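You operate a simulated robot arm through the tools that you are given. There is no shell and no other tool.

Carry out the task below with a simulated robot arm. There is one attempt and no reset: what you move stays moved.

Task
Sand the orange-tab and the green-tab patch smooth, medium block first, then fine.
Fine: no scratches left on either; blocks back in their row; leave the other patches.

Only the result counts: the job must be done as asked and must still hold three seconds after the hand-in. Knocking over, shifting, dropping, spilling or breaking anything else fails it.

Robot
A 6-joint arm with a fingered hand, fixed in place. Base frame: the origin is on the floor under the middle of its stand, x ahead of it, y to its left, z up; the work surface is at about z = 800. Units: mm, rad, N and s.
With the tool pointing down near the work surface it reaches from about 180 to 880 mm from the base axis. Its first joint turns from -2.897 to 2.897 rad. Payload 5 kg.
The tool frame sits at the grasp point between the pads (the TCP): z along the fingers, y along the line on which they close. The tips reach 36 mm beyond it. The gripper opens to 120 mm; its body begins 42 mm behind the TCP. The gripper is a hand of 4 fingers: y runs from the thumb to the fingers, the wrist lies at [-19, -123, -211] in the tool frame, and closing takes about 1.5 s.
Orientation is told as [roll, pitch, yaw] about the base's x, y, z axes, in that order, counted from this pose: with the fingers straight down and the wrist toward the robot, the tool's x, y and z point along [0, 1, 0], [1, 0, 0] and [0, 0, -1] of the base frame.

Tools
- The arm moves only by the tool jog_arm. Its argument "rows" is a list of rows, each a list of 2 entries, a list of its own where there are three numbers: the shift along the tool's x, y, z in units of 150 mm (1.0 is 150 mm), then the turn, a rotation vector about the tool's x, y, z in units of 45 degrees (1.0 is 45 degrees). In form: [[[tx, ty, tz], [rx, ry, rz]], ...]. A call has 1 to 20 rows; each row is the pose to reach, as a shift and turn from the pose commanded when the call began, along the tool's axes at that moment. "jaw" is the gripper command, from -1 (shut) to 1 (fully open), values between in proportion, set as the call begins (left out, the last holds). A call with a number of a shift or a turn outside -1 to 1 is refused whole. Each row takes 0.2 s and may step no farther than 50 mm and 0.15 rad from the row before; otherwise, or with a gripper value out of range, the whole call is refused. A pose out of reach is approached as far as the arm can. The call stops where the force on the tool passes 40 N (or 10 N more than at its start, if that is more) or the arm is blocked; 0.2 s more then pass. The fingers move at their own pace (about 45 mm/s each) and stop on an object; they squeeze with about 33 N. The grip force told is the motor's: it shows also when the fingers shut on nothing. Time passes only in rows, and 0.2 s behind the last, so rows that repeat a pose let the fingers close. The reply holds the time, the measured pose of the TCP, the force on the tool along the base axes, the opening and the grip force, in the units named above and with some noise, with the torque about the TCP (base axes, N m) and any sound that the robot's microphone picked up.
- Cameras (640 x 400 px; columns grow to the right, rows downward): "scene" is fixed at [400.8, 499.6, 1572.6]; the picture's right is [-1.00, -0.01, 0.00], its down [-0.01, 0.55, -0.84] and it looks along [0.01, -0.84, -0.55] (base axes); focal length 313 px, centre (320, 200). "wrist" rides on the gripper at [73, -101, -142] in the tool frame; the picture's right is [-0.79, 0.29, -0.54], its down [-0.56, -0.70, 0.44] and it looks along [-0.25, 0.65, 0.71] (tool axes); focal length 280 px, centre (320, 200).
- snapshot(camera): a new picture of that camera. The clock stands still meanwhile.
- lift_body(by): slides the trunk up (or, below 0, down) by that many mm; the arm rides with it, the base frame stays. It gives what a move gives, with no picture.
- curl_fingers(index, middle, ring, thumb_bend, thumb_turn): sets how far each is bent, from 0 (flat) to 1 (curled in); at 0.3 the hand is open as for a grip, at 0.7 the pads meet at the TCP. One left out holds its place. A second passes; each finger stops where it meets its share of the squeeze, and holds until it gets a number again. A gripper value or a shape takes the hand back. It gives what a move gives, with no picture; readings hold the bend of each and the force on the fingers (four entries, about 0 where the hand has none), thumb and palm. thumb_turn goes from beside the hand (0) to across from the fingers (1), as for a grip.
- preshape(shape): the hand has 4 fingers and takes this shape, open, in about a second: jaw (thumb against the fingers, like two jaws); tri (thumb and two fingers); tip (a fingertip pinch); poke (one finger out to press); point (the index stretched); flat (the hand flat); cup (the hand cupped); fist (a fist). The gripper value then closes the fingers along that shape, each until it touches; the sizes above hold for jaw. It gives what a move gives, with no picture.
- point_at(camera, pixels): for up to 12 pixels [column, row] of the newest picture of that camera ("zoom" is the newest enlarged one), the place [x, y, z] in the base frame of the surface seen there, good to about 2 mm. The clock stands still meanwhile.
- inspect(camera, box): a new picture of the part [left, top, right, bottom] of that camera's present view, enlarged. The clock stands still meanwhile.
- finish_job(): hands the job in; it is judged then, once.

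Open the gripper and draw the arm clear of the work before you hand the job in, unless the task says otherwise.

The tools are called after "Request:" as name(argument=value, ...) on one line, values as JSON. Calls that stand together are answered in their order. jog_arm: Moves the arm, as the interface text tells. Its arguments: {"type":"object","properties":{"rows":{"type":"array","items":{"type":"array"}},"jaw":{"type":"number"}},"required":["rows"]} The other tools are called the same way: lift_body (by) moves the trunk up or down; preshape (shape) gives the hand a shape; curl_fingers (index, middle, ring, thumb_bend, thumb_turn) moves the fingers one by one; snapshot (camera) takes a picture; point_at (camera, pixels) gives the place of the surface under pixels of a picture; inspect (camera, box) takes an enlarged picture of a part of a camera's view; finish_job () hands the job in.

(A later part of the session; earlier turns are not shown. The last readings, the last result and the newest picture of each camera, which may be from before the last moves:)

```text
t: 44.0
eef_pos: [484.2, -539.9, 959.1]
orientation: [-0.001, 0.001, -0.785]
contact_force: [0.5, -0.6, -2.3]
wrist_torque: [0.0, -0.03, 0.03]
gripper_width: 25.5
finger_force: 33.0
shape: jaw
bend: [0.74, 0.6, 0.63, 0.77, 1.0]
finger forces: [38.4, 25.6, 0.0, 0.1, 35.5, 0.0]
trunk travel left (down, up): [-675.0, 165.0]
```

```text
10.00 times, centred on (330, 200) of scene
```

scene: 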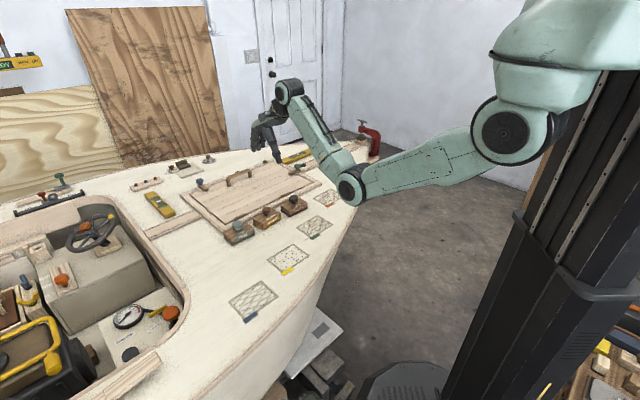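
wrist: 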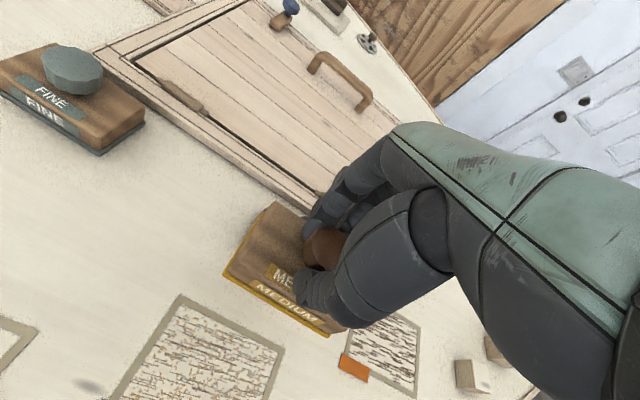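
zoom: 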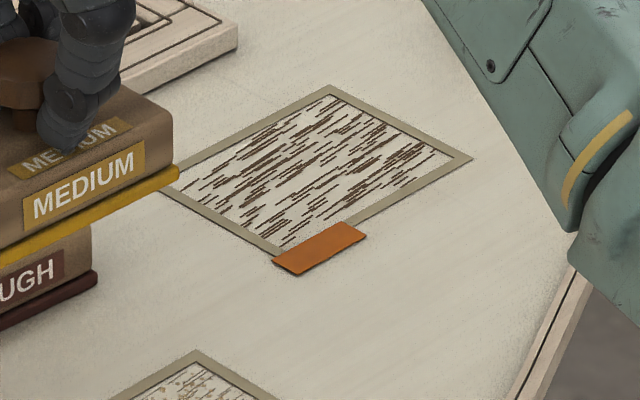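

The orange patch shows corners at zoom (330,86), (471,159), (275,255) and left near (160,192). I measure these plus inner corners and the small wood blocks' surroundings.

Request:
point_at(camera="zoom", pixels=[[331, 87], [469, 159], [270, 250], [162, 193], [332, 97], [452, 159], [281, 246], [180, 190], [370, 226], [275, 262], [200, 170], [420, 184]])

Request:
inspect(camera="scene", box=[290, 130, 390, 210])

```text
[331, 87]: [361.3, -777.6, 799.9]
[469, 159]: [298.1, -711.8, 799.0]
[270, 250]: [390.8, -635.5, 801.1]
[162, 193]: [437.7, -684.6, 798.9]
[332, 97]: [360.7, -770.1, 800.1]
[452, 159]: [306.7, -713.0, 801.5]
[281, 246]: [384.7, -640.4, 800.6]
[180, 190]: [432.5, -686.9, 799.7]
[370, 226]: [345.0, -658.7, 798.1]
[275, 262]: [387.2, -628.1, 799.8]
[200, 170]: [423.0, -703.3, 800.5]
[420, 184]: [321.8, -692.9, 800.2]
```

```text
5.00 times, centred on (340, 170) of scene
```

zoom: 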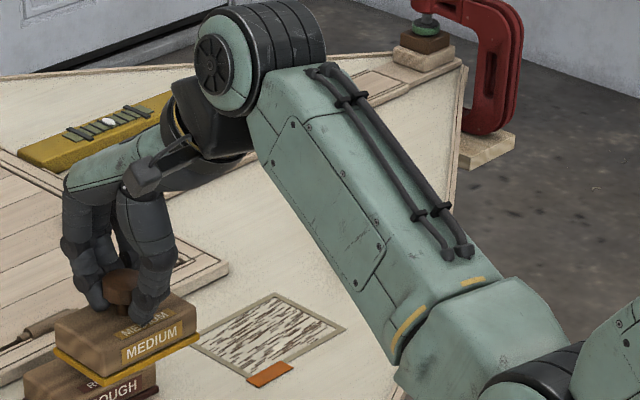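

I check where the forearm/elbow and the two small wood cubes lie, to be sure the arm clears the deck edge while over the orange patch.

Request:
point_at(camera="zoom", pixels=[[540, 390], [480, 330], [410, 380], [330, 190], [430, 40], [480, 150], [420, 55]])

Request:
snapshot(camera="wrist")

Request:
snapshot(camera="scene")

```text
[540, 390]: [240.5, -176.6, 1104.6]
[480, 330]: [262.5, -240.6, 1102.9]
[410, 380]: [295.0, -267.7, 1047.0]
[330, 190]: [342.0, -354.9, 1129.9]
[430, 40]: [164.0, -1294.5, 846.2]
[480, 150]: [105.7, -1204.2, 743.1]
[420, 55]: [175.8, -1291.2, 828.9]
```

```text
taken
```

wrist: 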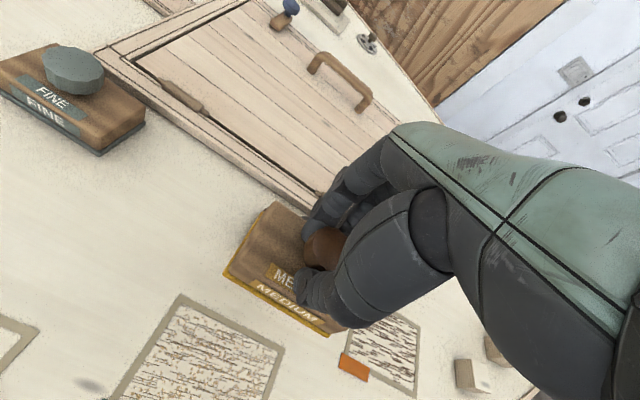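

```text
taken
```

scene: 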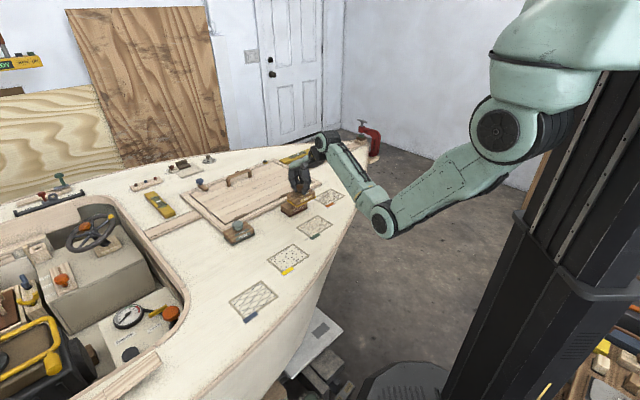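

The elbow is at z about 1100, well clear. I measure the two cubes at wrist (466,375) and (493,348).

Request:
point_at(camera="wrist", pixels=[[462, 370], [480, 378], [492, 345], [458, 388], [471, 363], [382, 317], [420, 322], [412, 394], [350, 358]])

```text
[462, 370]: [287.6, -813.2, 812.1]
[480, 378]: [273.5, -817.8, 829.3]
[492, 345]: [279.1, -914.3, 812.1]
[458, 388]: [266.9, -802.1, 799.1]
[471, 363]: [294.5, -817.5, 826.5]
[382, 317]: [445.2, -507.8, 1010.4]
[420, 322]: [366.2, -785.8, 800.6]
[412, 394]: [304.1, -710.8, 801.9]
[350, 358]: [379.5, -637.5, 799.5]
```

Cubes stand around (280,-815), well off the sweep. I carry the block along the tool -x direction toward the orange patch at height (sole about 880).

Request:
jog_arm(rows=[[[-0.15, 0, 0], [0, 0, 0]], [[-0.35, 0, 0], [0, 0, 0]], [[-0.6, 0.05, 0], [0, 0, 0]], [[-0.8, 0.15, 0], [0, 0, 0]], [[-0.95, 0.22, 0], [0, 0, 0]], [[-1.0, 0.22, 0], [0, 0, 0]]])

Request:
jog_arm(rows=[[[-0.15, 0, 0.1], [0, 0, 0]], [[-0.289, 0, 0.25], [0, 0, 0]], [[-0.289, 0, 0.4], [0, 0, 0]], [[-0.289, 0, 0.5], [0, 0, 0]], [[-0.289, 0, 0.5], [0, 0, 0]]])

Request:
inspect(camera="scene", box=[300, 160, 380, 220])

Request:
snapshot(camera="wrist")

```text
t: 45.4
eef_pos: [401.8, -669.1, 956.8]
orientation: [0.0, -0.001, -0.785]
contact_force: [0.9, -0.5, -1.3]
wrist_torque: [0.01, -0.03, 0.01]
gripper_width: 25.6
finger_force: 32.5
shape: jaw
bend: [0.74, 0.6, 0.63, 0.77, 1.0]
finger forces: [38.3, 25.2, 0.1, 0.0, 34.6, 0.0]
trunk travel left (down, up): [-675.0, 165.0]
```

```text
t: 46.6
eef_pos: [373.3, -700.6, 881.6]
orientation: [0.001, -0.001, -0.785]
contact_force: [0.2, 0.2, -2.1]
wrist_torque: [0.01, -0.03, -0.03]
gripper_width: 25.7
finger_force: 33.3
shape: jaw
bend: [0.74, 0.6, 0.63, 0.77, 1.0]
finger forces: [38.4, 25.0, 0.0, 0.1, 33.8, 0.0]
trunk travel left (down, up): [-675.0, 165.0]
```

```text
6.67 times, centred on (340, 190) of scene
```

zoom: 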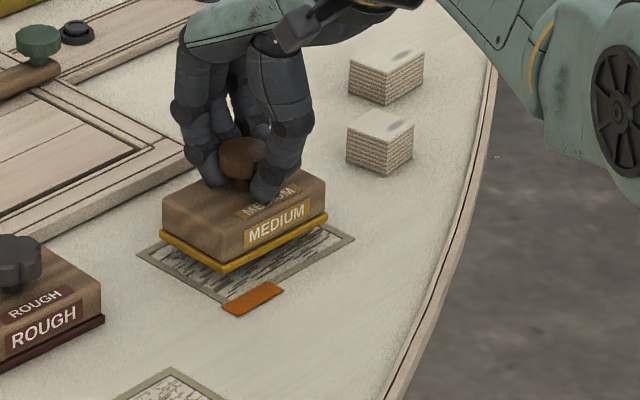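

```text
taken
```

wrist: 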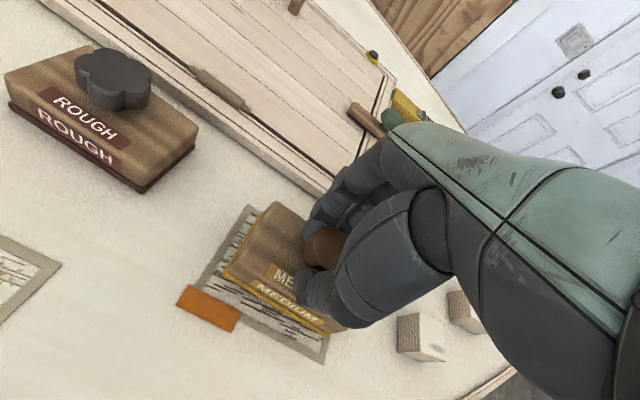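

The block is over the orange patch. I lower in small steps to the same pressing depth as before.

Request:
jog_arm(rows=[[[0, 0, 0.04], [0, 0, 0]], [[0, 0, 0.06], [0, 0, 0]], [[0, 0, 0.075], [0, 0, 0]], [[0, 0, 0.085], [0, 0, 0]], [[0, 0, 0.092], [0, 0, 0]], [[0, 0, 0.092], [0, 0, 0]]])

Request:
inspect(camera="scene", box=[300, 170, 360, 220])

```text
t: 48.0
eef_pos: [371.6, -700.5, 868.1]
orientation: [-0.001, -0.002, -0.786]
contact_force: [-1.0, -0.6, 3.9]
wrist_torque: [0.11, -0.24, -0.06]
gripper_width: 25.6
finger_force: 33.1
shape: jaw
bend: [0.74, 0.6, 0.63, 0.77, 1.0]
finger forces: [44.5, 24.7, 0.1, 0.0, 35.9, 0.0]
trunk travel left (down, up): [-675.0, 165.0]
```

```text
8.00 times, centred on (330, 195) of scene
```

zoom: 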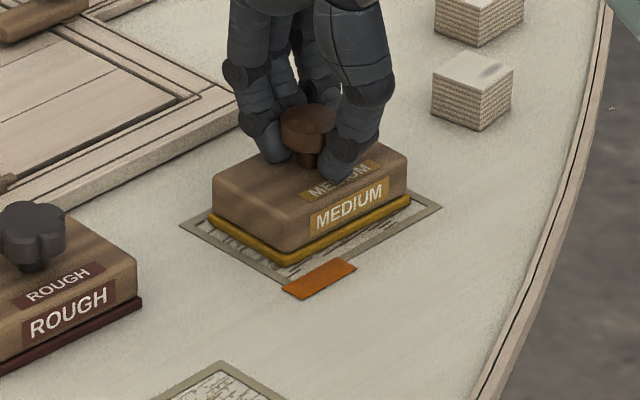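

Well centred (block columns 209-411, patch 180-442). I press 1 mm more and run the raster.

Request:
jog_arm(rows=[[[0.04, 0, 0.009], [0, 0, 0]], [[0.15, 0.065, 0.009], [0, 0, 0]], [[0.05, 0.065, 0.009], [0, 0, 0]], [[-0.05, 0.065, 0.009], [0, 0, 0]], [[-0.15, 0.065, 0.009], [0, 0, 0]], [[-0.05, 0.065, 0.009], [0, 0, 0]], [[0.05, 0.065, 0.009], [0, 0, 0]], [[0.15, 0.065, 0.009], [0, 0, 0]], [[0.15, 0, 0.009], [0, 0, 0]], [[0.05, 0, 0.009], [0, 0, 0]], [[-0.05, 0, 0.009], [0, 0, 0]], [[-0.15, 0, 0.009], [0, 0, 0]], [[-0.15, -0.065, 0.009], [0, 0, 0]], [[-0.05, -0.065, 0.009], [0, 0, 0]], [[0.05, -0.065, 0.009], [0, 0, 0]], [[0.15, -0.065, 0.009], [0, 0, 0]], [[0.05, -0.065, 0.009], [0, 0, 0]], [[-0.05, -0.065, 0.009], [0, 0, 0]], [[-0.15, -0.065, 0.009], [0, 0, 0]], [[0, 0, 0.009], [0, 0, 0]]])

Request:
inspect(camera="scene", box=[300, 170, 360, 220])

```text
t: 52.2
eef_pos: [368.4, -700.7, 869.3]
orientation: [-0.004, -0.004, -0.787]
contact_force: [-5.4, -3.9, 16.8]
wrist_torque: [0.22, 0.19, 0.06]
gripper_width: 25.6
finger_force: 33.2
shape: jaw
bend: [0.74, 0.6, 0.63, 0.77, 1.0]
finger forces: [48.7, 29.7, 0.0, 0.0, 47.9, 0.0]
trunk travel left (down, up): [-675.0, 165.0]
```

```text
8.00 times, centred on (330, 195) of scene
```

zoom: 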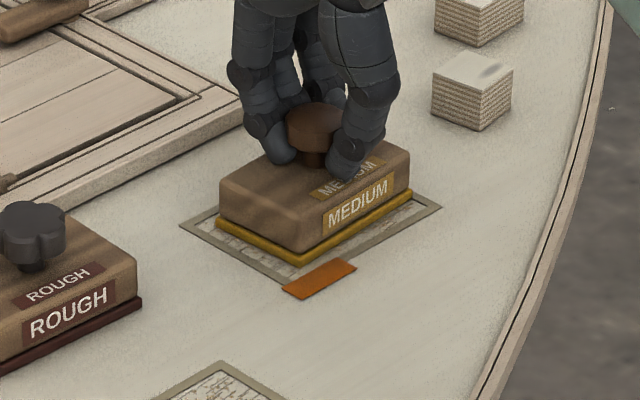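

Force about 17 N and good coverage. I run three more rasters on orange, then lift to check.

Request:
jog_arm(rows=[[[-0.08, 0.03, 0], [0, 0, 0]], [[-0.15, 0.065, 0], [0, 0, 0]], [[-0.05, 0.065, 0], [0, 0, 0]], [[0.05, 0.065, 0], [0, 0, 0]], [[0.15, 0.065, 0], [0, 0, 0]], [[0.05, 0.065, 0], [0, 0, 0]], [[-0.05, 0.065, 0], [0, 0, 0]], [[-0.15, 0.065, 0], [0, 0, 0]], [[-0.15, 0, 0], [0, 0, 0]], [[-0.05, 0, 0], [0, 0, 0]], [[0.05, 0, 0], [0, 0, 0]], [[0.15, 0, 0], [0, 0, 0]], [[0.15, -0.065, 0], [0, 0, 0]], [[0.05, -0.065, 0], [0, 0, 0]], [[-0.05, -0.065, 0], [0, 0, 0]], [[-0.15, -0.065, 0], [0, 0, 0]], [[-0.05, -0.065, 0], [0, 0, 0]], [[0.05, -0.065, 0], [0, 0, 0]], [[0.15, -0.065, 0], [0, 0, 0]], [[0, 0, 0], [0, 0, 0]]])

Request:
jog_arm(rows=[[[0.08, 0.03, 0], [0, 0, 0]], [[0.15, 0.065, 0], [0, 0, 0]], [[0.05, 0.065, 0], [0, 0, 0]], [[-0.05, 0.065, 0], [0, 0, 0]], [[-0.15, 0.065, 0], [0, 0, 0]], [[-0.05, 0.065, 0], [0, 0, 0]], [[0.05, 0.065, 0], [0, 0, 0]], [[0.15, 0.065, 0], [0, 0, 0]], [[0.15, 0, 0], [0, 0, 0]], [[0.05, 0, 0], [0, 0, 0]], [[-0.05, 0, 0], [0, 0, 0]], [[-0.15, 0, 0], [0, 0, 0]], [[-0.15, -0.065, 0], [0, 0, 0]], [[-0.05, -0.065, 0], [0, 0, 0]], [[0.05, -0.065, 0], [0, 0, 0]], [[0.15, -0.065, 0], [0, 0, 0]], [[0.05, -0.065, 0], [0, 0, 0]], [[-0.05, -0.065, 0], [0, 0, 0]], [[-0.15, -0.065, 0], [0, 0, 0]], [[0, 0, 0], [0, 0, 0]]])

Request:
jog_arm(rows=[[[-0.08, 0.03, 0], [0, 0, 0]], [[-0.15, 0.065, 0], [0, 0, 0]], [[-0.05, 0.065, 0], [0, 0, 0]], [[0.05, 0.065, 0], [0, 0, 0]], [[0.15, 0.065, 0], [0, 0, 0]], [[0.05, 0.065, 0], [0, 0, 0]], [[-0.05, 0.065, 0], [0, 0, 0]], [[-0.15, 0.065, 0], [0, 0, 0]], [[-0.15, 0, 0], [0, 0, 0]], [[-0.05, 0, 0], [0, 0, 0]], [[0.05, 0, 0], [0, 0, 0]], [[0.15, 0, 0], [0, 0, 0]], [[0.15, -0.065, 0], [0, 0, 0]], [[0.05, -0.065, 0], [0, 0, 0]], [[-0.05, -0.065, 0], [0, 0, 0]], [[-0.15, -0.065, 0], [0, 0, 0]], [[-0.05, -0.065, 0], [0, 0, 0]], [[0.05, -0.065, 0], [0, 0, 0]], [[0.15, -0.065, 0], [0, 0, 0]], [[0, 0, 0], [0, 0, 0]]])

Request:
jog_arm(rows=[[[0, 0, -0.03], [0, 0, 0]], [[0, 0, -0.1], [0, 0, 0]], [[0, 0, -0.25], [0, 0, 0]], [[0.1, 0, -0.4], [0, 0, 0]], [[0.3, 0, -0.55], [0, 0, 0]], [[0.5, 0, -0.6], [0, 0, 0]], [[0.5, 0, -0.6], [0, 0, 0]]])

Request:
inspect(camera="scene", box=[305, 180, 355, 215])

Request:
snapshot(camera="wrist")

```text
t: 56.4
eef_pos: [372.0, -698.4, 868.7]
orientation: [0.002, 0.0, -0.783]
contact_force: [2.2, 6.1, 14.1]
wrist_torque: [0.46, -0.08, 0.0]
gripper_width: 25.9
finger_force: 32.8
shape: jaw
bend: [0.74, 0.6, 0.63, 0.77, 1.0]
finger forces: [46.2, 24.9, 0.0, 0.0, 54.6, 0.0]
trunk travel left (down, up): [-675.0, 165.0]
```

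```text
t: 60.6
eef_pos: [368.4, -699.8, 868.0]
orientation: [-0.003, -0.003, -0.786]
contact_force: [-6.7, -4.1, 19.6]
wrist_torque: [0.23, 0.31, 0.09]
gripper_width: 25.2
finger_force: 33.1
shape: jaw
bend: [0.74, 0.6, 0.63, 0.77, 1.0]
finger forces: [45.4, 34.5, 0.1, 0.0, 52.5, 0.1]
trunk travel left (down, up): [-675.0, 165.0]
```

```text
t: 64.8
eef_pos: [372.0, -699.0, 868.4]
orientation: [0.002, -0.002, -0.783]
contact_force: [3.8, 6.1, 18.1]
wrist_torque: [0.57, -0.14, 0.04]
gripper_width: 25.5
finger_force: 33.1
shape: jaw
bend: [0.74, 0.6, 0.63, 0.77, 1.0]
finger forces: [46.5, 25.7, 0.0, 0.0, 58.2, 0.1]
trunk travel left (down, up): [-675.0, 165.0]
```

```text
t: 66.4
eef_pos: [422.0, -647.6, 955.6]
orientation: [0.0, 0.002, -0.786]
contact_force: [0.2, -0.2, -0.8]
wrist_torque: [0.01, 0.02, 0.0]
gripper_width: 25.0
finger_force: 32.8
shape: jaw
bend: [0.74, 0.6, 0.63, 0.77, 1.0]
finger forces: [40.3, 27.2, 0.0, 0.0, 39.3, 0.0]
trunk travel left (down, up): [-675.0, 165.0]
```

```text
11.43 times, centred on (330, 198) of scene
```

zoom: 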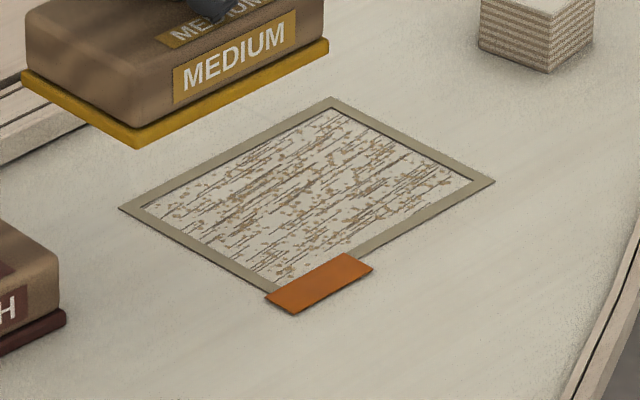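

```text
taken
```

wrist: 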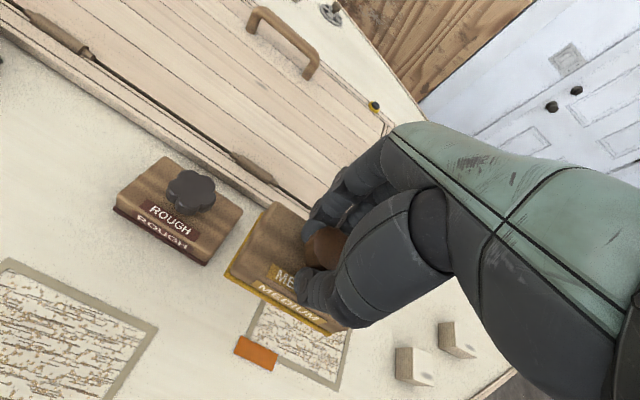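

Orange matches green's medium-finished look. Before returning the block I measure its corners in the hand at the present pose.

Request:
inspect(camera="scene", box=[290, 160, 350, 200])

```text
10.00 times, centred on (320, 180) of scene
```

zoom: 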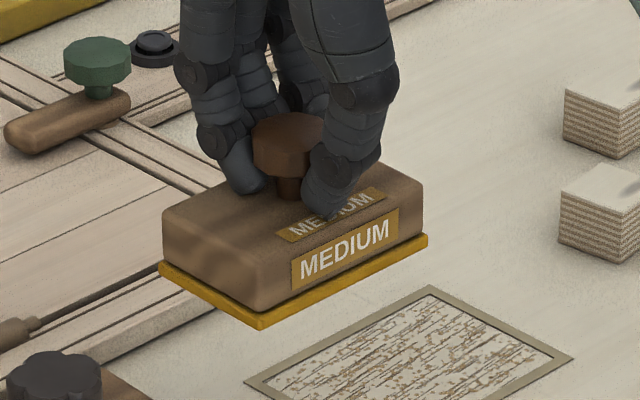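

Measuring the held block's sole corners (zoom (160,268), (262,328), (427,240)) and top-face corners.

Request:
point_at(camera="zoom", pixels=[[164, 267], [262, 325], [424, 240], [166, 235], [262, 290], [418, 210], [288, 125], [345, 280], [210, 296]])

```text
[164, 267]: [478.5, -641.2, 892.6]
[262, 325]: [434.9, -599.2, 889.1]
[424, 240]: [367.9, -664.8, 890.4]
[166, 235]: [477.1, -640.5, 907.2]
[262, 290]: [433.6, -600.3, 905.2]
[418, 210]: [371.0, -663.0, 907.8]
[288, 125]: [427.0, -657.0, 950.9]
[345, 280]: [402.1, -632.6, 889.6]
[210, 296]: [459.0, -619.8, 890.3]
```

The block is level, centred about (-1,-5.5) mm from the TCP at 44.4°. I carry it back toward its slot, raised 30 mm more, first along the row clear of ROUGH.

Request:
jog_arm(rows=[[[0.05, -0.1, -0.12], [0, 0, 0]], [[0.25, -0.2, -0.2], [0, 0, 0]], [[0.5, -0.2, -0.2], [0, 0, 0]], [[0.75, -0.2, -0.2], [0, 0, 0]], [[1.0, -0.2, -0.2], [0, 0, 0]], [[1.0, -0.2, -0.2], [0, 0, 0]]])

Request:
jog_arm(rows=[[[0.2, 0.1, 0], [0, 0, 0]], [[0.4, 0.3, 0], [0, 0, -0.1]], [[0.605, 0.484, 0.05], [0, 0, -0.2133]], [[0.605, 0.484, 0.25], [0, 0, -0.2133]], [[0.605, 0.484, 0.45], [0, 0, -0.2133]], [[0.605, 0.484, 0.6], [0, 0, -0.2133]], [[0.605, 0.484, 0.66], [0, 0, -0.2133]], [[0.605, 0.484, 0.66], [0, 0, -0.2133]]])

Request:
inspect(camera="scene", box=[220, 170, 310, 240])

```text
t: 67.8
eef_pos: [508.7, -521.6, 985.1]
orientation: [0.001, -0.001, -0.784]
contact_force: [-0.1, -0.5, -1.1]
wrist_torque: [0.05, 0.0, 0.0]
gripper_width: 25.0
finger_force: 33.6
shape: jaw
bend: [0.74, 0.6, 0.63, 0.77, 1.0]
finger forces: [40.1, 26.8, 0.0, 0.0, 37.3, 0.1]
trunk travel left (down, up): [-675.0, 165.0]
```

```text
t: 69.6
eef_pos: [623.8, -507.3, 885.8]
orientation: [0.0, 0.002, -0.618]
contact_force: [0.2, 0.1, -2.0]
wrist_torque: [0.01, -0.02, 0.0]
gripper_width: 25.2
finger_force: 33.6
shape: jaw
bend: [0.74, 0.6, 0.63, 0.77, 1.0]
finger forces: [39.1, 26.6, 0.1, 0.0, 35.9, 0.0]
trunk travel left (down, up): [-675.0, 165.0]
```

```text
5.71 times, centred on (265, 205) of scene
```

zoom: 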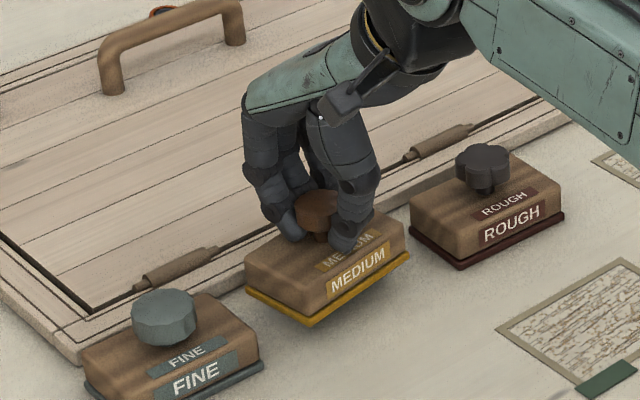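

The block hovers over its slot between FINE and ROUGH. I lower it gently toward contact.

Request:
jog_arm(rows=[[[0, 0, 0.05], [0, 0, 0]], [[0, 0, 0.09], [0, 0, 0]], [[0, 0, 0.11], [0, 0, 0]], [[0, 0, 0.12], [0, 0, 0]], [[0, 0, 0.125], [0, 0, 0]], [[0, 0, 0.125], [0, 0, 0]]])

```text
t: 71.0
eef_pos: [624.7, -508.7, 869.0]
orientation: [-0.001, 0.0, -0.618]
contact_force: [-1.0, 0.9, 2.0]
wrist_torque: [0.2, -0.03, 0.0]
gripper_width: 25.3
finger_force: 33.2
shape: jaw
bend: [0.74, 0.6, 0.63, 0.77, 1.0]
finger forces: [40.9, 25.9, 0.1, 0.0, 39.1, 0.0]
trunk travel left (down, up): [-675.0, 165.0]
```

First contact (force +2 N). I lower about 1 mm more and check the block sits flat before releasing.

Request:
jog_arm(rows=[[[0, 0, 0.005], [0, 0, 0]], [[0, 0, 0.01], [0, 0, 0]], [[0, 0, 0.01], [0, 0, 0]]])

Request:
inspect(camera="scene", box=[230, 180, 310, 240])

```text
t: 71.8
eef_pos: [624.4, -507.7, 869.9]
orientation: [0.0, -0.001, -0.618]
contact_force: [0.0, -1.8, 7.0]
wrist_torque: [0.3, -0.1, -0.05]
gripper_width: 25.0
finger_force: 32.9
shape: jaw
bend: [0.74, 0.6, 0.63, 0.77, 1.0]
finger forces: [45.7, 27.7, 0.1, 0.0, 41.0, 0.1]
trunk travel left (down, up): [-675.0, 165.0]
```

```text
6.67 times, centred on (270, 210) of scene
```

zoom: 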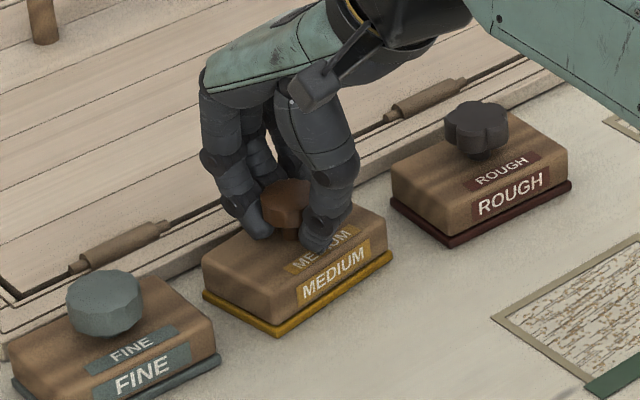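

The block sits flat in its slot. I relieve the pressure by about 1 mm, open the fingers partway and wait.

Request:
jog_arm(rows=[[[0, 0, -0.008], [0, 0, 0]], [[0, 0, -0.008], [0, 0, 0]]])

Request:
jog_arm(rows=[[[0, 0, 0], [0, 0, 0]], [[0, 0, 0], [0, 0, 0]], [[0, 0, 0], [0, 0, 0]], [[0, 0, 0], [0, 0, 0]], [[0, 0, 0], [0, 0, 0]], [[0, 0, 0], [0, 0, 0]]], jaw=0.3)

Request:
inspect(camera="scene", box=[230, 180, 310, 240])

```text
t: 72.4
eef_pos: [625.4, -507.8, 869.2]
orientation: [0.0, 0.0, -0.618]
contact_force: [0.9, -1.8, 4.3]
wrist_torque: [0.15, -0.28, -0.05]
gripper_width: 24.9
finger_force: 32.6
shape: jaw
bend: [0.74, 0.6, 0.63, 0.77, 1.0]
finger forces: [45.6, 27.9, 0.0, 0.0, 37.5, 0.0]
trunk travel left (down, up): [-675.0, 165.0]
```

```text
t: 73.8
eef_pos: [624.7, -506.8, 869.3]
orientation: [0.001, 0.001, -0.618]
contact_force: [0.4, -0.5, -0.4]
wrist_torque: [-0.03, 0.01, 0.02]
gripper_width: 77.9
finger_force: 0.1
shape: jaw
bend: [0.28, 0.39, 0.36, 0.63, 1.0]
finger forces: [0.0, 0.0, 0.0, 0.0, 0.0, 0.0]
trunk travel left (down, up): [-675.0, 165.0]
```

```text
6.67 times, centred on (270, 210) of scene
```

zoom: 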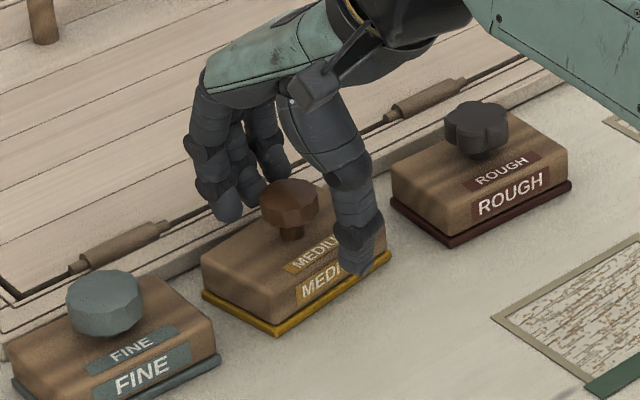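

MEDIUM is released and seated in its slot. I raise straight up, then move over FINE's knob (715.5,-422) with the hand turned to match it (yaw about -0.84).

Request:
jog_arm(rows=[[[0, 0, -0.1], [0, 0, 0]], [[0, 0, -0.3], [0, 0, 0]], [[0, 0, -0.5], [0, 0, 0]], [[0.2, 0.05, -0.55], [0, 0, 0.1]], [[0.45, 0.1, -0.55], [0, 0, 0.2]], [[0.7, 0.15, -0.55], [0, 0, 0.28]], [[0.811, 0.161, -0.55], [0, 0, 0.28]], [[0.811, 0.161, -0.55], [0, 0, 0.28]]], jaw=0.4)

Request:
inspect(camera="scene", box=[200, 180, 300, 250])

Request:
snapshot(camera="wrist")

```text
t: 75.6
eef_pos: [713.4, -421.7, 952.2]
orientation: [0.0, 0.0, -0.839]
contact_force: [0.2, 0.1, -0.2]
wrist_torque: [-0.01, 0.0, 0.04]
gripper_width: 83.6
finger_force: 0.0
shape: jaw
bend: [0.27, 0.38, 0.35, 0.59, 0.99]
finger forces: [0.0, 0.0, 0.0, 0.1, 0.1, 0.1]
trunk travel left (down, up): [-675.0, 165.0]
```

```text
5.71 times, centred on (250, 215) of scene
```

zoom: 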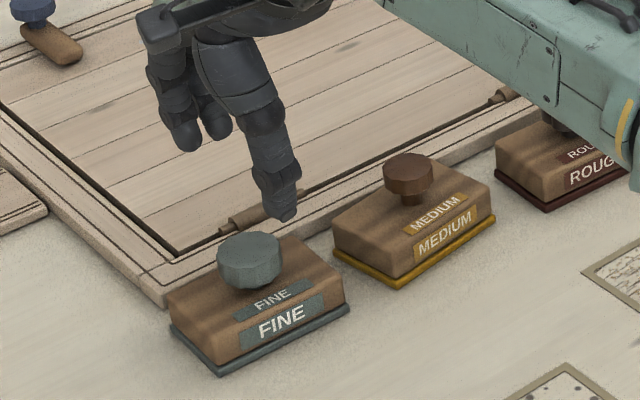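

```text
taken
```

wrist: 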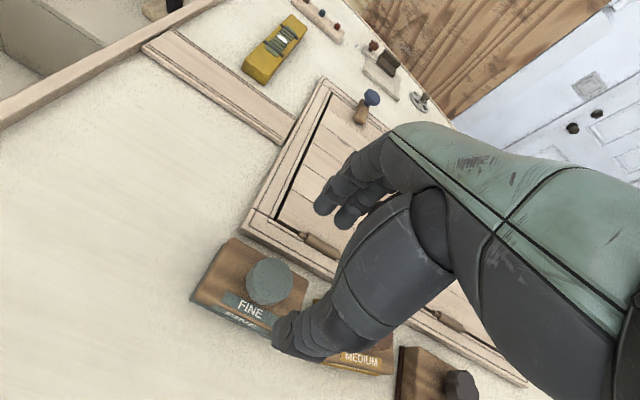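

I re-measure FINE's knob (scene zoom (249,248), wrist (270,278)) and block corners for alignment.

Request:
point_at(camera="zoom", pixels=[[249, 247], [220, 258], [279, 255], [249, 236], [249, 263], [170, 330], [221, 374], [350, 308], [340, 270], [168, 298]])

Request:
point_at(camera="wrist", pixels=[[269, 278], [250, 278], [288, 275], [269, 262], [269, 296], [193, 297], [230, 240], [308, 282], [270, 335]])

```text
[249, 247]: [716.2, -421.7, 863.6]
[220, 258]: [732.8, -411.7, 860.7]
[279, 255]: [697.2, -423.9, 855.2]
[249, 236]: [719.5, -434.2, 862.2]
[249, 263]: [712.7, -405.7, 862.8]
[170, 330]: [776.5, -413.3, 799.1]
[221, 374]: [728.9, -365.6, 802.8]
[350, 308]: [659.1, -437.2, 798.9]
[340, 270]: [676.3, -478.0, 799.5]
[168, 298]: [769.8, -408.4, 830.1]
```

```text
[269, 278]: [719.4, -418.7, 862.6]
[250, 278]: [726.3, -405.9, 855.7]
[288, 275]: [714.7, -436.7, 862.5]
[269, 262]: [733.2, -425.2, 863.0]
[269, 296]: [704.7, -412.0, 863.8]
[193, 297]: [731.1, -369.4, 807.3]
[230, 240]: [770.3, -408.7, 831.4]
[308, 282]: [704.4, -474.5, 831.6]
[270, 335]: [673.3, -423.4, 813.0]
```

FINE's knob centre is about (717,-421.5), about 39 mm wide. I descend to about z 870 with the fingers straddling the knob.

Request:
jog_arm(rows=[[[0.01, 0.004, 0.15], [0, 0, 0]], [[0.01, 0.004, 0.3], [0, 0, 0]], [[0.01, 0.004, 0.4], [0, 0, 0]], [[0.01, 0.004, 0.47], [0, 0, 0]], [[0.01, 0.004, 0.51], [0, 0, 0]], [[0.01, 0.004, 0.535], [0, 0, 0]], [[0.01, 0.004, 0.535], [0, 0, 0]]])

Request:
inspect(camera="scene", box=[210, 190, 290, 250])

Request:
inspect(camera="wrist", box=[180, 150, 480, 400])

```text
t: 77.2
eef_pos: [716.3, -423.1, 871.5]
orientation: [-0.001, -0.001, -0.836]
contact_force: [0.1, 0.9, -0.2]
wrist_torque: [0.01, 0.0, -0.04]
gripper_width: 83.9
finger_force: 0.2
shape: jaw
bend: [0.27, 0.38, 0.35, 0.59, 0.99]
finger forces: [0.1, 0.0, 0.1, 0.0, 0.1, 0.1]
trunk travel left (down, up): [-675.0, 165.0]
```

```text
6.67 times, centred on (250, 220) of scene
```

zoom: 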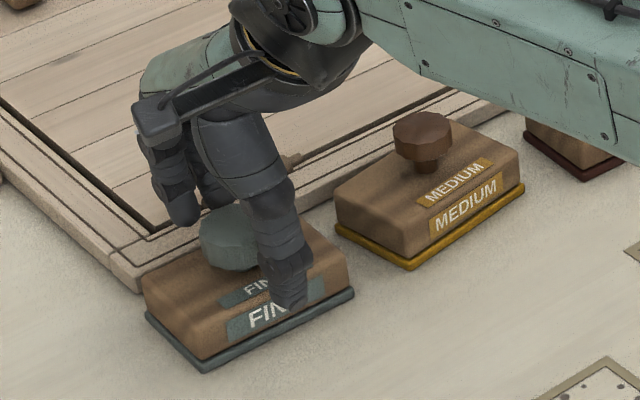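

```text
1.60 times, centred on (330, 275) of wrist
```

zoom: 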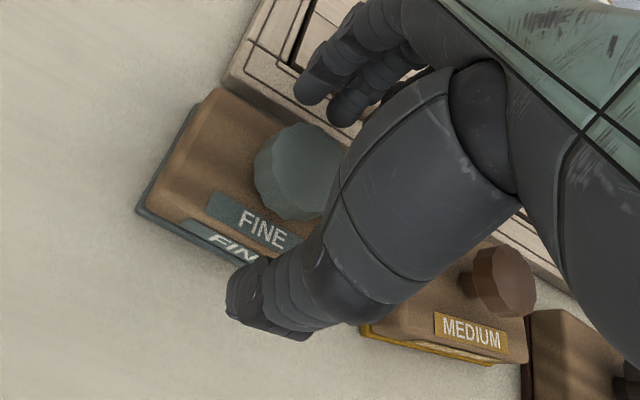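

The knob lies between thumb and fingers with no contact. I close the grip.

Request:
jog_arm(rows=[[[0, 0, 0], [0, 0, 0]], [[0, 0, 0], [0, 0, 0]], [[0, 0, 0], [0, 0, 0]], [[0, 0, 0], [0, 0, 0]], [[0, 0, 0], [0, 0, 0]], [[0, 0, 0], [0, 0, 0]], [[0, 0, 0], [0, 0, 0]], [[0, 0, 0], [0, 0, 0]]], jaw=-1)

Request:
inspect(camera="scene", box=[210, 190, 290, 250])

Request:
inspect(camera="wrist", box=[180, 150, 480, 400])

```text
t: 79.0
eef_pos: [717.0, -421.3, 872.6]
orientation: [0.0, 0.0, -0.838]
contact_force: [0.5, 1.1, -0.5]
wrist_torque: [-0.02, -0.01, -0.01]
gripper_width: 31.5
finger_force: 32.8
shape: jaw
bend: [0.74, 0.57, 0.6, 0.75, 1.0]
finger forces: [17.1, 9.7, 0.0, 0.1, 28.3, 0.0]
trunk travel left (down, up): [-675.0, 165.0]
```

```text
6.67 times, centred on (250, 220) of scene
```

zoom: 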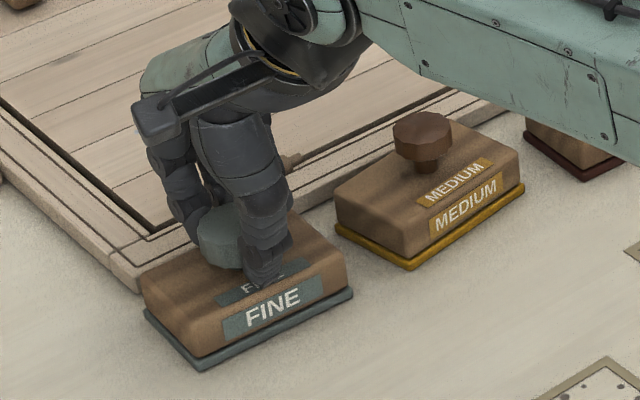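

```text
1.60 times, centred on (330, 275) of wrist
```

zoom: 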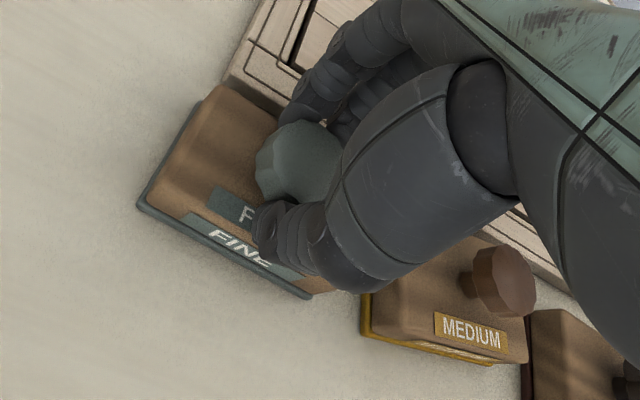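

FINE is gripped (31.5 mm, thumb 28 N). I lift straight up about 75 mm and measure the held block.

Request:
jog_arm(rows=[[[0, 0, -0.03], [0, 0, 0]], [[0, 0, -0.1], [0, 0, 0]], [[0, 0, -0.22], [0, 0, 0]], [[0, 0, -0.36], [0, 0, 0]], [[0, 0, -0.5], [0, 0, 0]], [[0, 0, -0.6], [0, 0, 0]], [[0, 0, -0.6], [0, 0, 0]]])

Request:
inspect(camera="scene", box=[210, 170, 290, 230])

```text
t: 80.6
eef_pos: [715.7, -422.2, 960.4]
orientation: [0.0, 0.001, -0.837]
contact_force: [0.4, -0.1, -1.5]
wrist_torque: [0.0, -0.04, -0.02]
gripper_width: 31.5
finger_force: 32.6
shape: jaw
bend: [0.74, 0.57, 0.6, 0.75, 1.0]
finger forces: [17.3, 10.0, 0.0, 0.1, 28.3, 0.0]
trunk travel left (down, up): [-675.0, 165.0]
```

```text
6.67 times, centred on (250, 200) of scene
```

zoom: 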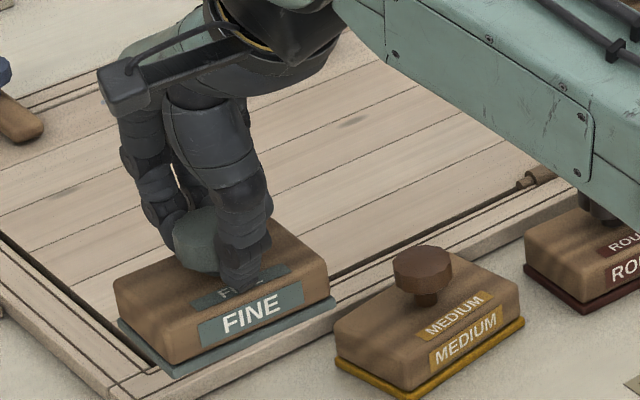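

Measuring the held FINE block's sole corners (zoom (118,322), (175,376), (336,301)) and top corners.

Request:
point_at(camera="zoom", pixels=[[121, 323], [175, 373], [333, 301], [116, 285], [174, 335], [327, 270], [200, 215], [148, 349], [255, 337]])

```text
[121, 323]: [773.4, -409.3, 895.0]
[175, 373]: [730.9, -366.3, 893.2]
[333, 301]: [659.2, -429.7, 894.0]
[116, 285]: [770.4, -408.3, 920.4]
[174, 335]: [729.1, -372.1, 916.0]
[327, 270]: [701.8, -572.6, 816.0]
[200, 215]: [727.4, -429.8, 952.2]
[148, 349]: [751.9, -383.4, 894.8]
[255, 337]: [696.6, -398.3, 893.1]
```

The block hangs level, centred within 2 mm of the TCP at 41.5°. I carry it away from the row and then along to the green patch at safe height.

Request:
jog_arm(rows=[[[0, -0.2, 0], [0, 0, 0]], [[-0.05, -0.45, 0], [0, 0, 0]], [[-0.2, -0.7, 0], [0, 0, 0]], [[-0.4, -0.88, 0], [0, 0, 0]], [[-0.65, -0.918, 0], [0, 0, 0]], [[-0.9, -0.918, 0], [0, 0, 0]], [[-1.0, -0.918, 0], [0, 0, 0]]])

Request:
jog_arm(rows=[[[-0.2, 0, 0], [0, 0, 0]], [[-0.45, 0, 0], [0, 0, -0.067]], [[-0.65, 0, 0.05], [0, 0, -0.067]], [[-0.717, 0, 0.2], [0, 0, -0.067]], [[-0.717, 0, 0.4], [0, 0, -0.067]], [[-0.717, 0, 0.52], [0, 0, -0.067]], [[-0.717, 0, 0.52], [0, 0, -0.067]]])

Request:
inspect(camera="scene", box=[270, 180, 350, 240])

```text
t: 82.2
eef_pos: [512.8, -421.8, 960.8]
orientation: [0.002, 0.001, -0.837]
contact_force: [0.2, 0.1, -1.9]
wrist_torque: [-0.02, 0.0, -0.01]
gripper_width: 31.4
finger_force: 32.8
shape: jaw
bend: [0.74, 0.57, 0.6, 0.75, 1.0]
finger forces: [17.4, 10.2, 0.0, 0.0, 28.1, 0.0]
trunk travel left (down, up): [-675.0, 165.0]
```

```text
t: 83.8
eef_pos: [434.6, -491.2, 882.3]
orientation: [0.0, -0.001, -0.786]
contact_force: [-0.1, -0.1, -1.5]
wrist_torque: [0.0, -0.01, 0.01]
gripper_width: 31.4
finger_force: 32.9
shape: jaw
bend: [0.74, 0.57, 0.6, 0.75, 1.0]
finger forces: [17.6, 10.1, 0.0, 0.1, 28.1, 0.1]
trunk travel left (down, up): [-675.0, 165.0]
```

```text
6.67 times, centred on (310, 210) of scene
```

zoom: 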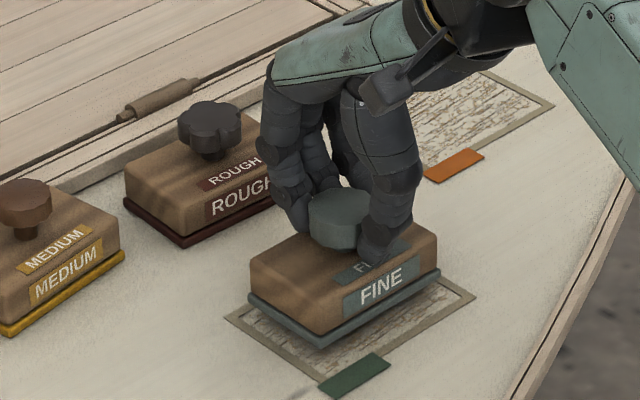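

FINE is over the green patch about 12 mm up. I lower in small steps to contact.

Request:
jog_arm(rows=[[[0, 0, 0.04], [0, 0, 0]], [[0, 0, 0.06], [0, 0, 0]], [[0, 0, 0.075], [0, 0, 0]], [[0, 0, 0.085], [0, 0, 0]], [[0, 0, 0.092], [0, 0, 0]], [[0, 0, 0.092], [0, 0, 0]]])

Request:
inspect(camera="scene", box=[280, 190, 340, 240])

```text
t: 85.2
eef_pos: [432.0, -490.9, 871.7]
orientation: [0.001, -0.004, -0.784]
contact_force: [0.0, -0.6, 10.6]
wrist_torque: [-0.09, -0.06, 0.0]
gripper_width: 31.6
finger_force: 32.6
shape: jaw
bend: [0.74, 0.57, 0.6, 0.75, 1.0]
finger forces: [18.4, 11.1, 0.0, 0.0, 29.8, 0.0]
trunk travel left (down, up): [-675.0, 165.0]
```

```text
8.00 times, centred on (310, 215) of scene
```

zoom: 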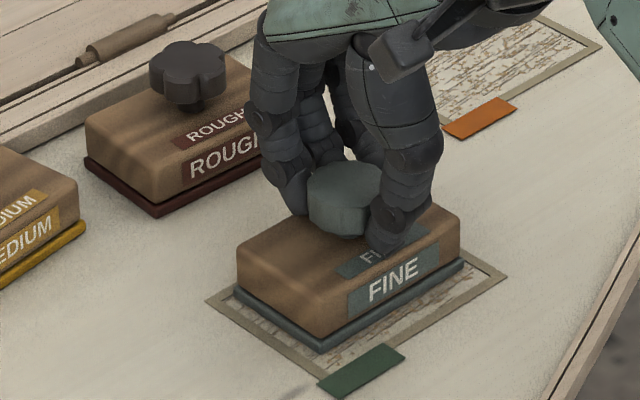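

Contact at about 10 N. I measure the sole corners versus the patch to fine-centre.

Request:
point_at(camera="zoom", pixels=[[234, 293], [320, 353], [463, 266], [207, 300], [506, 274], [239, 244], [320, 308], [458, 222]])

```text
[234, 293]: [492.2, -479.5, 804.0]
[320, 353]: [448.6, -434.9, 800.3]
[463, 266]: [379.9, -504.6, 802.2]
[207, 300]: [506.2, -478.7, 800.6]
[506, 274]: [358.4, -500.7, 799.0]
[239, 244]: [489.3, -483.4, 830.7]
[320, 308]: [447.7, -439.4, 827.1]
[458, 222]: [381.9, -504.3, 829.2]
```

The block is about 4 mm too far in +y; I run the raster centred on ty -0.028 with a touch more pressure.

Request:
jog_arm(rows=[[[0.04, 0, 0.006], [0, 0, 0]], [[0.16, 0.037, 0.006], [0, 0, 0]], [[0.05, 0.037, 0.006], [0, 0, 0]], [[-0.05, 0.037, 0.006], [0, 0, 0]], [[-0.16, 0.037, 0.006], [0, 0, 0]], [[-0.05, 0.037, 0.006], [0, 0, 0]], [[0.05, 0.037, 0.006], [0, 0, 0]], [[0.16, 0.037, 0.006], [0, 0, 0]], [[0.16, -0.028, 0.006], [0, 0, 0]], [[0.05, -0.028, 0.006], [0, 0, 0]], [[-0.05, -0.028, 0.006], [0, 0, 0]], [[-0.16, -0.028, 0.006], [0, 0, 0]], [[-0.16, -0.093, 0.006], [0, 0, 0]], [[-0.05, -0.093, 0.006], [0, 0, 0]], [[0.05, -0.093, 0.006], [0, 0, 0]], [[0.16, -0.093, 0.006], [0, 0, 0]], [[0.05, -0.093, 0.006], [0, 0, 0]], [[-0.05, -0.093, 0.006], [0, 0, 0]], [[-0.16, -0.093, 0.006], [0, 0, 0]], [[0, -0.028, 0.006], [0, 0, 0]]])

Request:
inspect(camera="scene", box=[280, 190, 340, 240])

```text
t: 89.4
eef_pos: [426.2, -489.2, 870.8]
orientation: [-0.001, 0.0, -0.788]
contact_force: [-5.3, -2.4, 17.5]
wrist_torque: [-0.24, 0.09, -0.05]
gripper_width: 33.0
finger_force: 33.0
shape: jaw
bend: [0.74, 0.56, 0.6, 0.76, 1.0]
finger forces: [19.5, 14.1, 0.1, 0.0, 33.7, 0.0]
trunk travel left (down, up): [-675.0, 165.0]
```

```text
8.00 times, centred on (310, 215) of scene
```

zoom: 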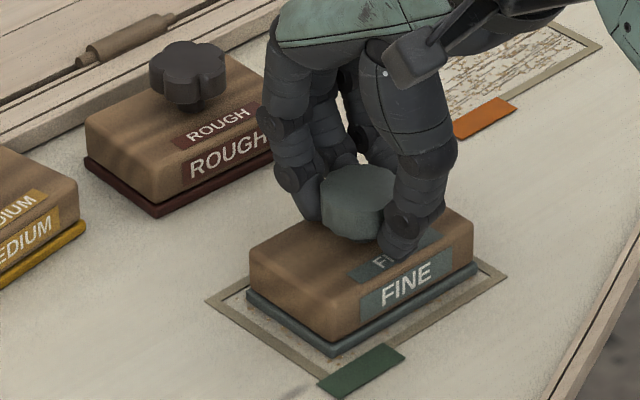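

The exposed strips already look clean. I run three more fine rasters to be thorough, then lift to look.

Request:
jog_arm(rows=[[[-0.08, 0.03, 0], [0, 0, 0]], [[-0.16, 0.065, 0], [0, 0, 0]], [[-0.05, 0.065, 0], [0, 0, 0]], [[0.05, 0.065, 0], [0, 0, 0]], [[0.16, 0.065, 0], [0, 0, 0]], [[0.05, 0.065, 0], [0, 0, 0]], [[-0.05, 0.065, 0], [0, 0, 0]], [[-0.16, 0.065, 0], [0, 0, 0]], [[-0.16, 0, 0], [0, 0, 0]], [[-0.05, 0, 0], [0, 0, 0]], [[0.05, 0, 0], [0, 0, 0]], [[0.16, 0, 0], [0, 0, 0]], [[0.16, -0.065, 0], [0, 0, 0]], [[0.05, -0.065, 0], [0, 0, 0]], [[-0.05, -0.065, 0], [0, 0, 0]], [[-0.16, -0.065, 0], [0, 0, 0]], [[-0.05, -0.065, 0], [0, 0, 0]], [[0.05, -0.065, 0], [0, 0, 0]], [[0.16, -0.065, 0], [0, 0, 0]], [[0, 0, 0], [0, 0, 0]]])

Request:
jog_arm(rows=[[[0.08, 0.03, 0], [0, 0, 0]], [[0.16, 0.065, 0], [0, 0, 0]], [[0.05, 0.065, 0], [0, 0, 0]], [[-0.05, 0.065, 0], [0, 0, 0]], [[-0.16, 0.065, 0], [0, 0, 0]], [[-0.05, 0.065, 0], [0, 0, 0]], [[0.05, 0.065, 0], [0, 0, 0]], [[0.16, 0.065, 0], [0, 0, 0]], [[0.16, 0, 0], [0, 0, 0]], [[0.05, 0, 0], [0, 0, 0]], [[-0.05, 0, 0], [0, 0, 0]], [[-0.16, 0, 0], [0, 0, 0]], [[-0.16, -0.065, 0], [0, 0, 0]], [[-0.05, -0.065, 0], [0, 0, 0]], [[0.05, -0.065, 0], [0, 0, 0]], [[0.16, -0.065, 0], [0, 0, 0]], [[0.05, -0.065, 0], [0, 0, 0]], [[-0.05, -0.065, 0], [0, 0, 0]], [[-0.16, -0.065, 0], [0, 0, 0]], [[0, 0, 0], [0, 0, 0]]])

Request:
jog_arm(rows=[[[-0.08, 0.03, 0], [0, 0, 0]], [[-0.16, 0.065, 0], [0, 0, 0]], [[-0.05, 0.065, 0], [0, 0, 0]], [[0.05, 0.065, 0], [0, 0, 0]], [[0.16, 0.065, 0], [0, 0, 0]], [[0.05, 0.065, 0], [0, 0, 0]], [[-0.05, 0.065, 0], [0, 0, 0]], [[-0.16, 0.065, 0], [0, 0, 0]], [[-0.16, 0, 0], [0, 0, 0]], [[-0.05, 0, 0], [0, 0, 0]], [[0.05, 0, 0], [0, 0, 0]], [[0.16, 0, 0], [0, 0, 0]], [[0.16, -0.065, 0], [0, 0, 0]], [[0.05, -0.065, 0], [0, 0, 0]], [[-0.05, -0.065, 0], [0, 0, 0]], [[-0.16, -0.065, 0], [0, 0, 0]], [[-0.05, -0.065, 0], [0, 0, 0]], [[0.05, -0.065, 0], [0, 0, 0]], [[0.16, -0.065, 0], [0, 0, 0]], [[0, 0, 0], [0, 0, 0]]])

Request:
jog_arm(rows=[[[0, 0, -0.03], [0, 0, 0]], [[0, 0, -0.1], [0, 0, 0]], [[0, 0, -0.25], [0, 0, 0]], [[0, 0.1, -0.4], [0, 0, 0]], [[0, 0.3, -0.55], [0, 0, 0]], [[0, 0.5, -0.6], [0, 0, 0]], [[0, 0.5, -0.6], [0, 0, 0]]])

Request:
inspect(camera="scene", box=[295, 210, 345, 245])

Request:
inspect(camera="wrist", box=[100, 280, 300, 400])

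```text
t: 93.6
eef_pos: [429.8, -486.3, 869.4]
orientation: [0.003, 0.0, -0.783]
contact_force: [2.4, 6.6, 19.0]
wrist_torque: [0.11, -0.19, 0.09]
gripper_width: 32.9
finger_force: 32.5
shape: jaw
bend: [0.74, 0.57, 0.6, 0.76, 1.0]
finger forces: [23.2, 10.8, 0.0, 0.0, 34.4, 0.1]
trunk travel left (down, up): [-675.0, 165.0]
```

```text
t: 97.8
eef_pos: [427.7, -489.7, 870.3]
orientation: [-0.003, -0.004, -0.787]
contact_force: [-5.4, -2.1, 15.3]
wrist_torque: [-0.11, -0.03, -0.04]
gripper_width: 32.7
finger_force: 33.3
shape: jaw
bend: [0.74, 0.57, 0.6, 0.76, 1.0]
finger forces: [24.0, 13.8, 0.1, 0.1, 34.4, 0.1]
trunk travel left (down, up): [-675.0, 165.0]
```

```text
t: 102.0
eef_pos: [429.8, -487.6, 868.8]
orientation: [0.003, 0.0, -0.783]
contact_force: [2.5, 5.4, 15.0]
wrist_torque: [0.07, -0.31, 0.15]
gripper_width: 32.9
finger_force: 32.7
shape: jaw
bend: [0.74, 0.57, 0.6, 0.76, 1.0]
finger forces: [26.8, 11.6, 0.0, 0.1, 33.4, 0.0]
trunk travel left (down, up): [-675.0, 165.0]
```

```text
t: 103.6
eef_pos: [483.7, -540.9, 958.2]
orientation: [-0.001, -0.001, -0.785]
contact_force: [-0.6, 0.8, -1.9]
wrist_torque: [0.01, -0.01, 0.04]
gripper_width: 32.4
finger_force: 33.4
shape: jaw
bend: [0.74, 0.57, 0.6, 0.76, 1.0]
finger forces: [18.7, 12.0, 0.1, 0.0, 29.0, 0.0]
trunk travel left (down, up): [-675.0, 165.0]
```

```text
11.43 times, centred on (320, 228) of scene
```

zoom: 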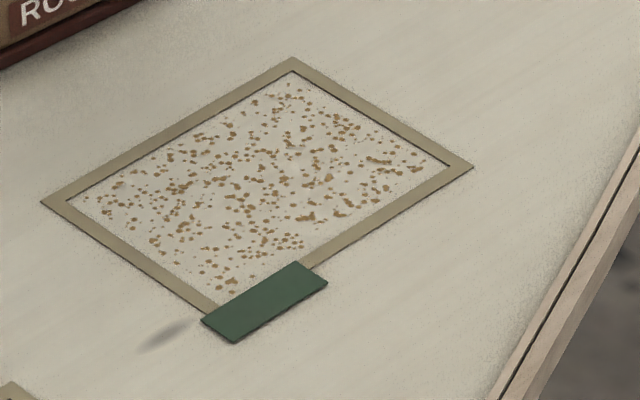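

```text
3.20 times, centred on (200, 340) of wrist
```

zoom: 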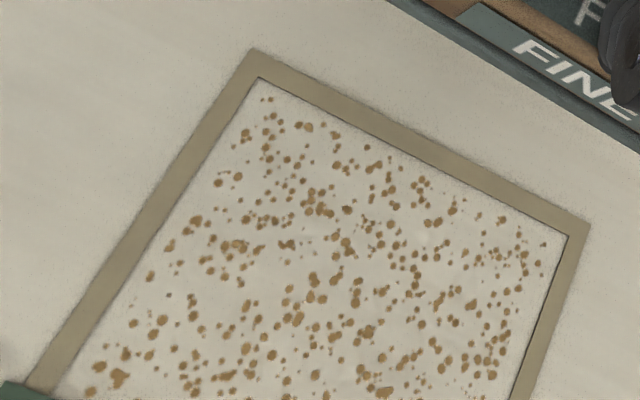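

Scratches on the green patch are gone; only dust specks remain. I measure the held block before going to orange.

Request:
inspect(camera="scene", box=[270, 160, 330, 200])

```text
10.00 times, centred on (300, 180) of scene
```

zoom: 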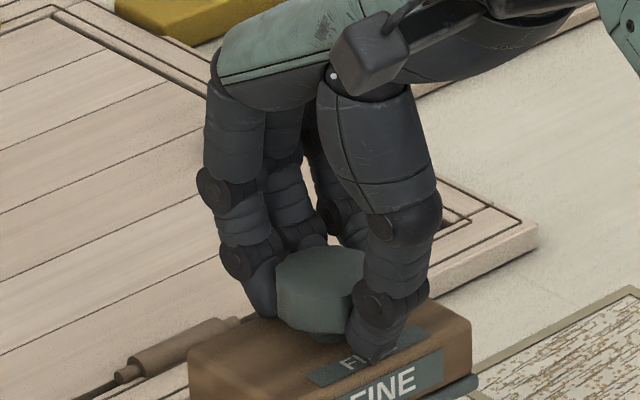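

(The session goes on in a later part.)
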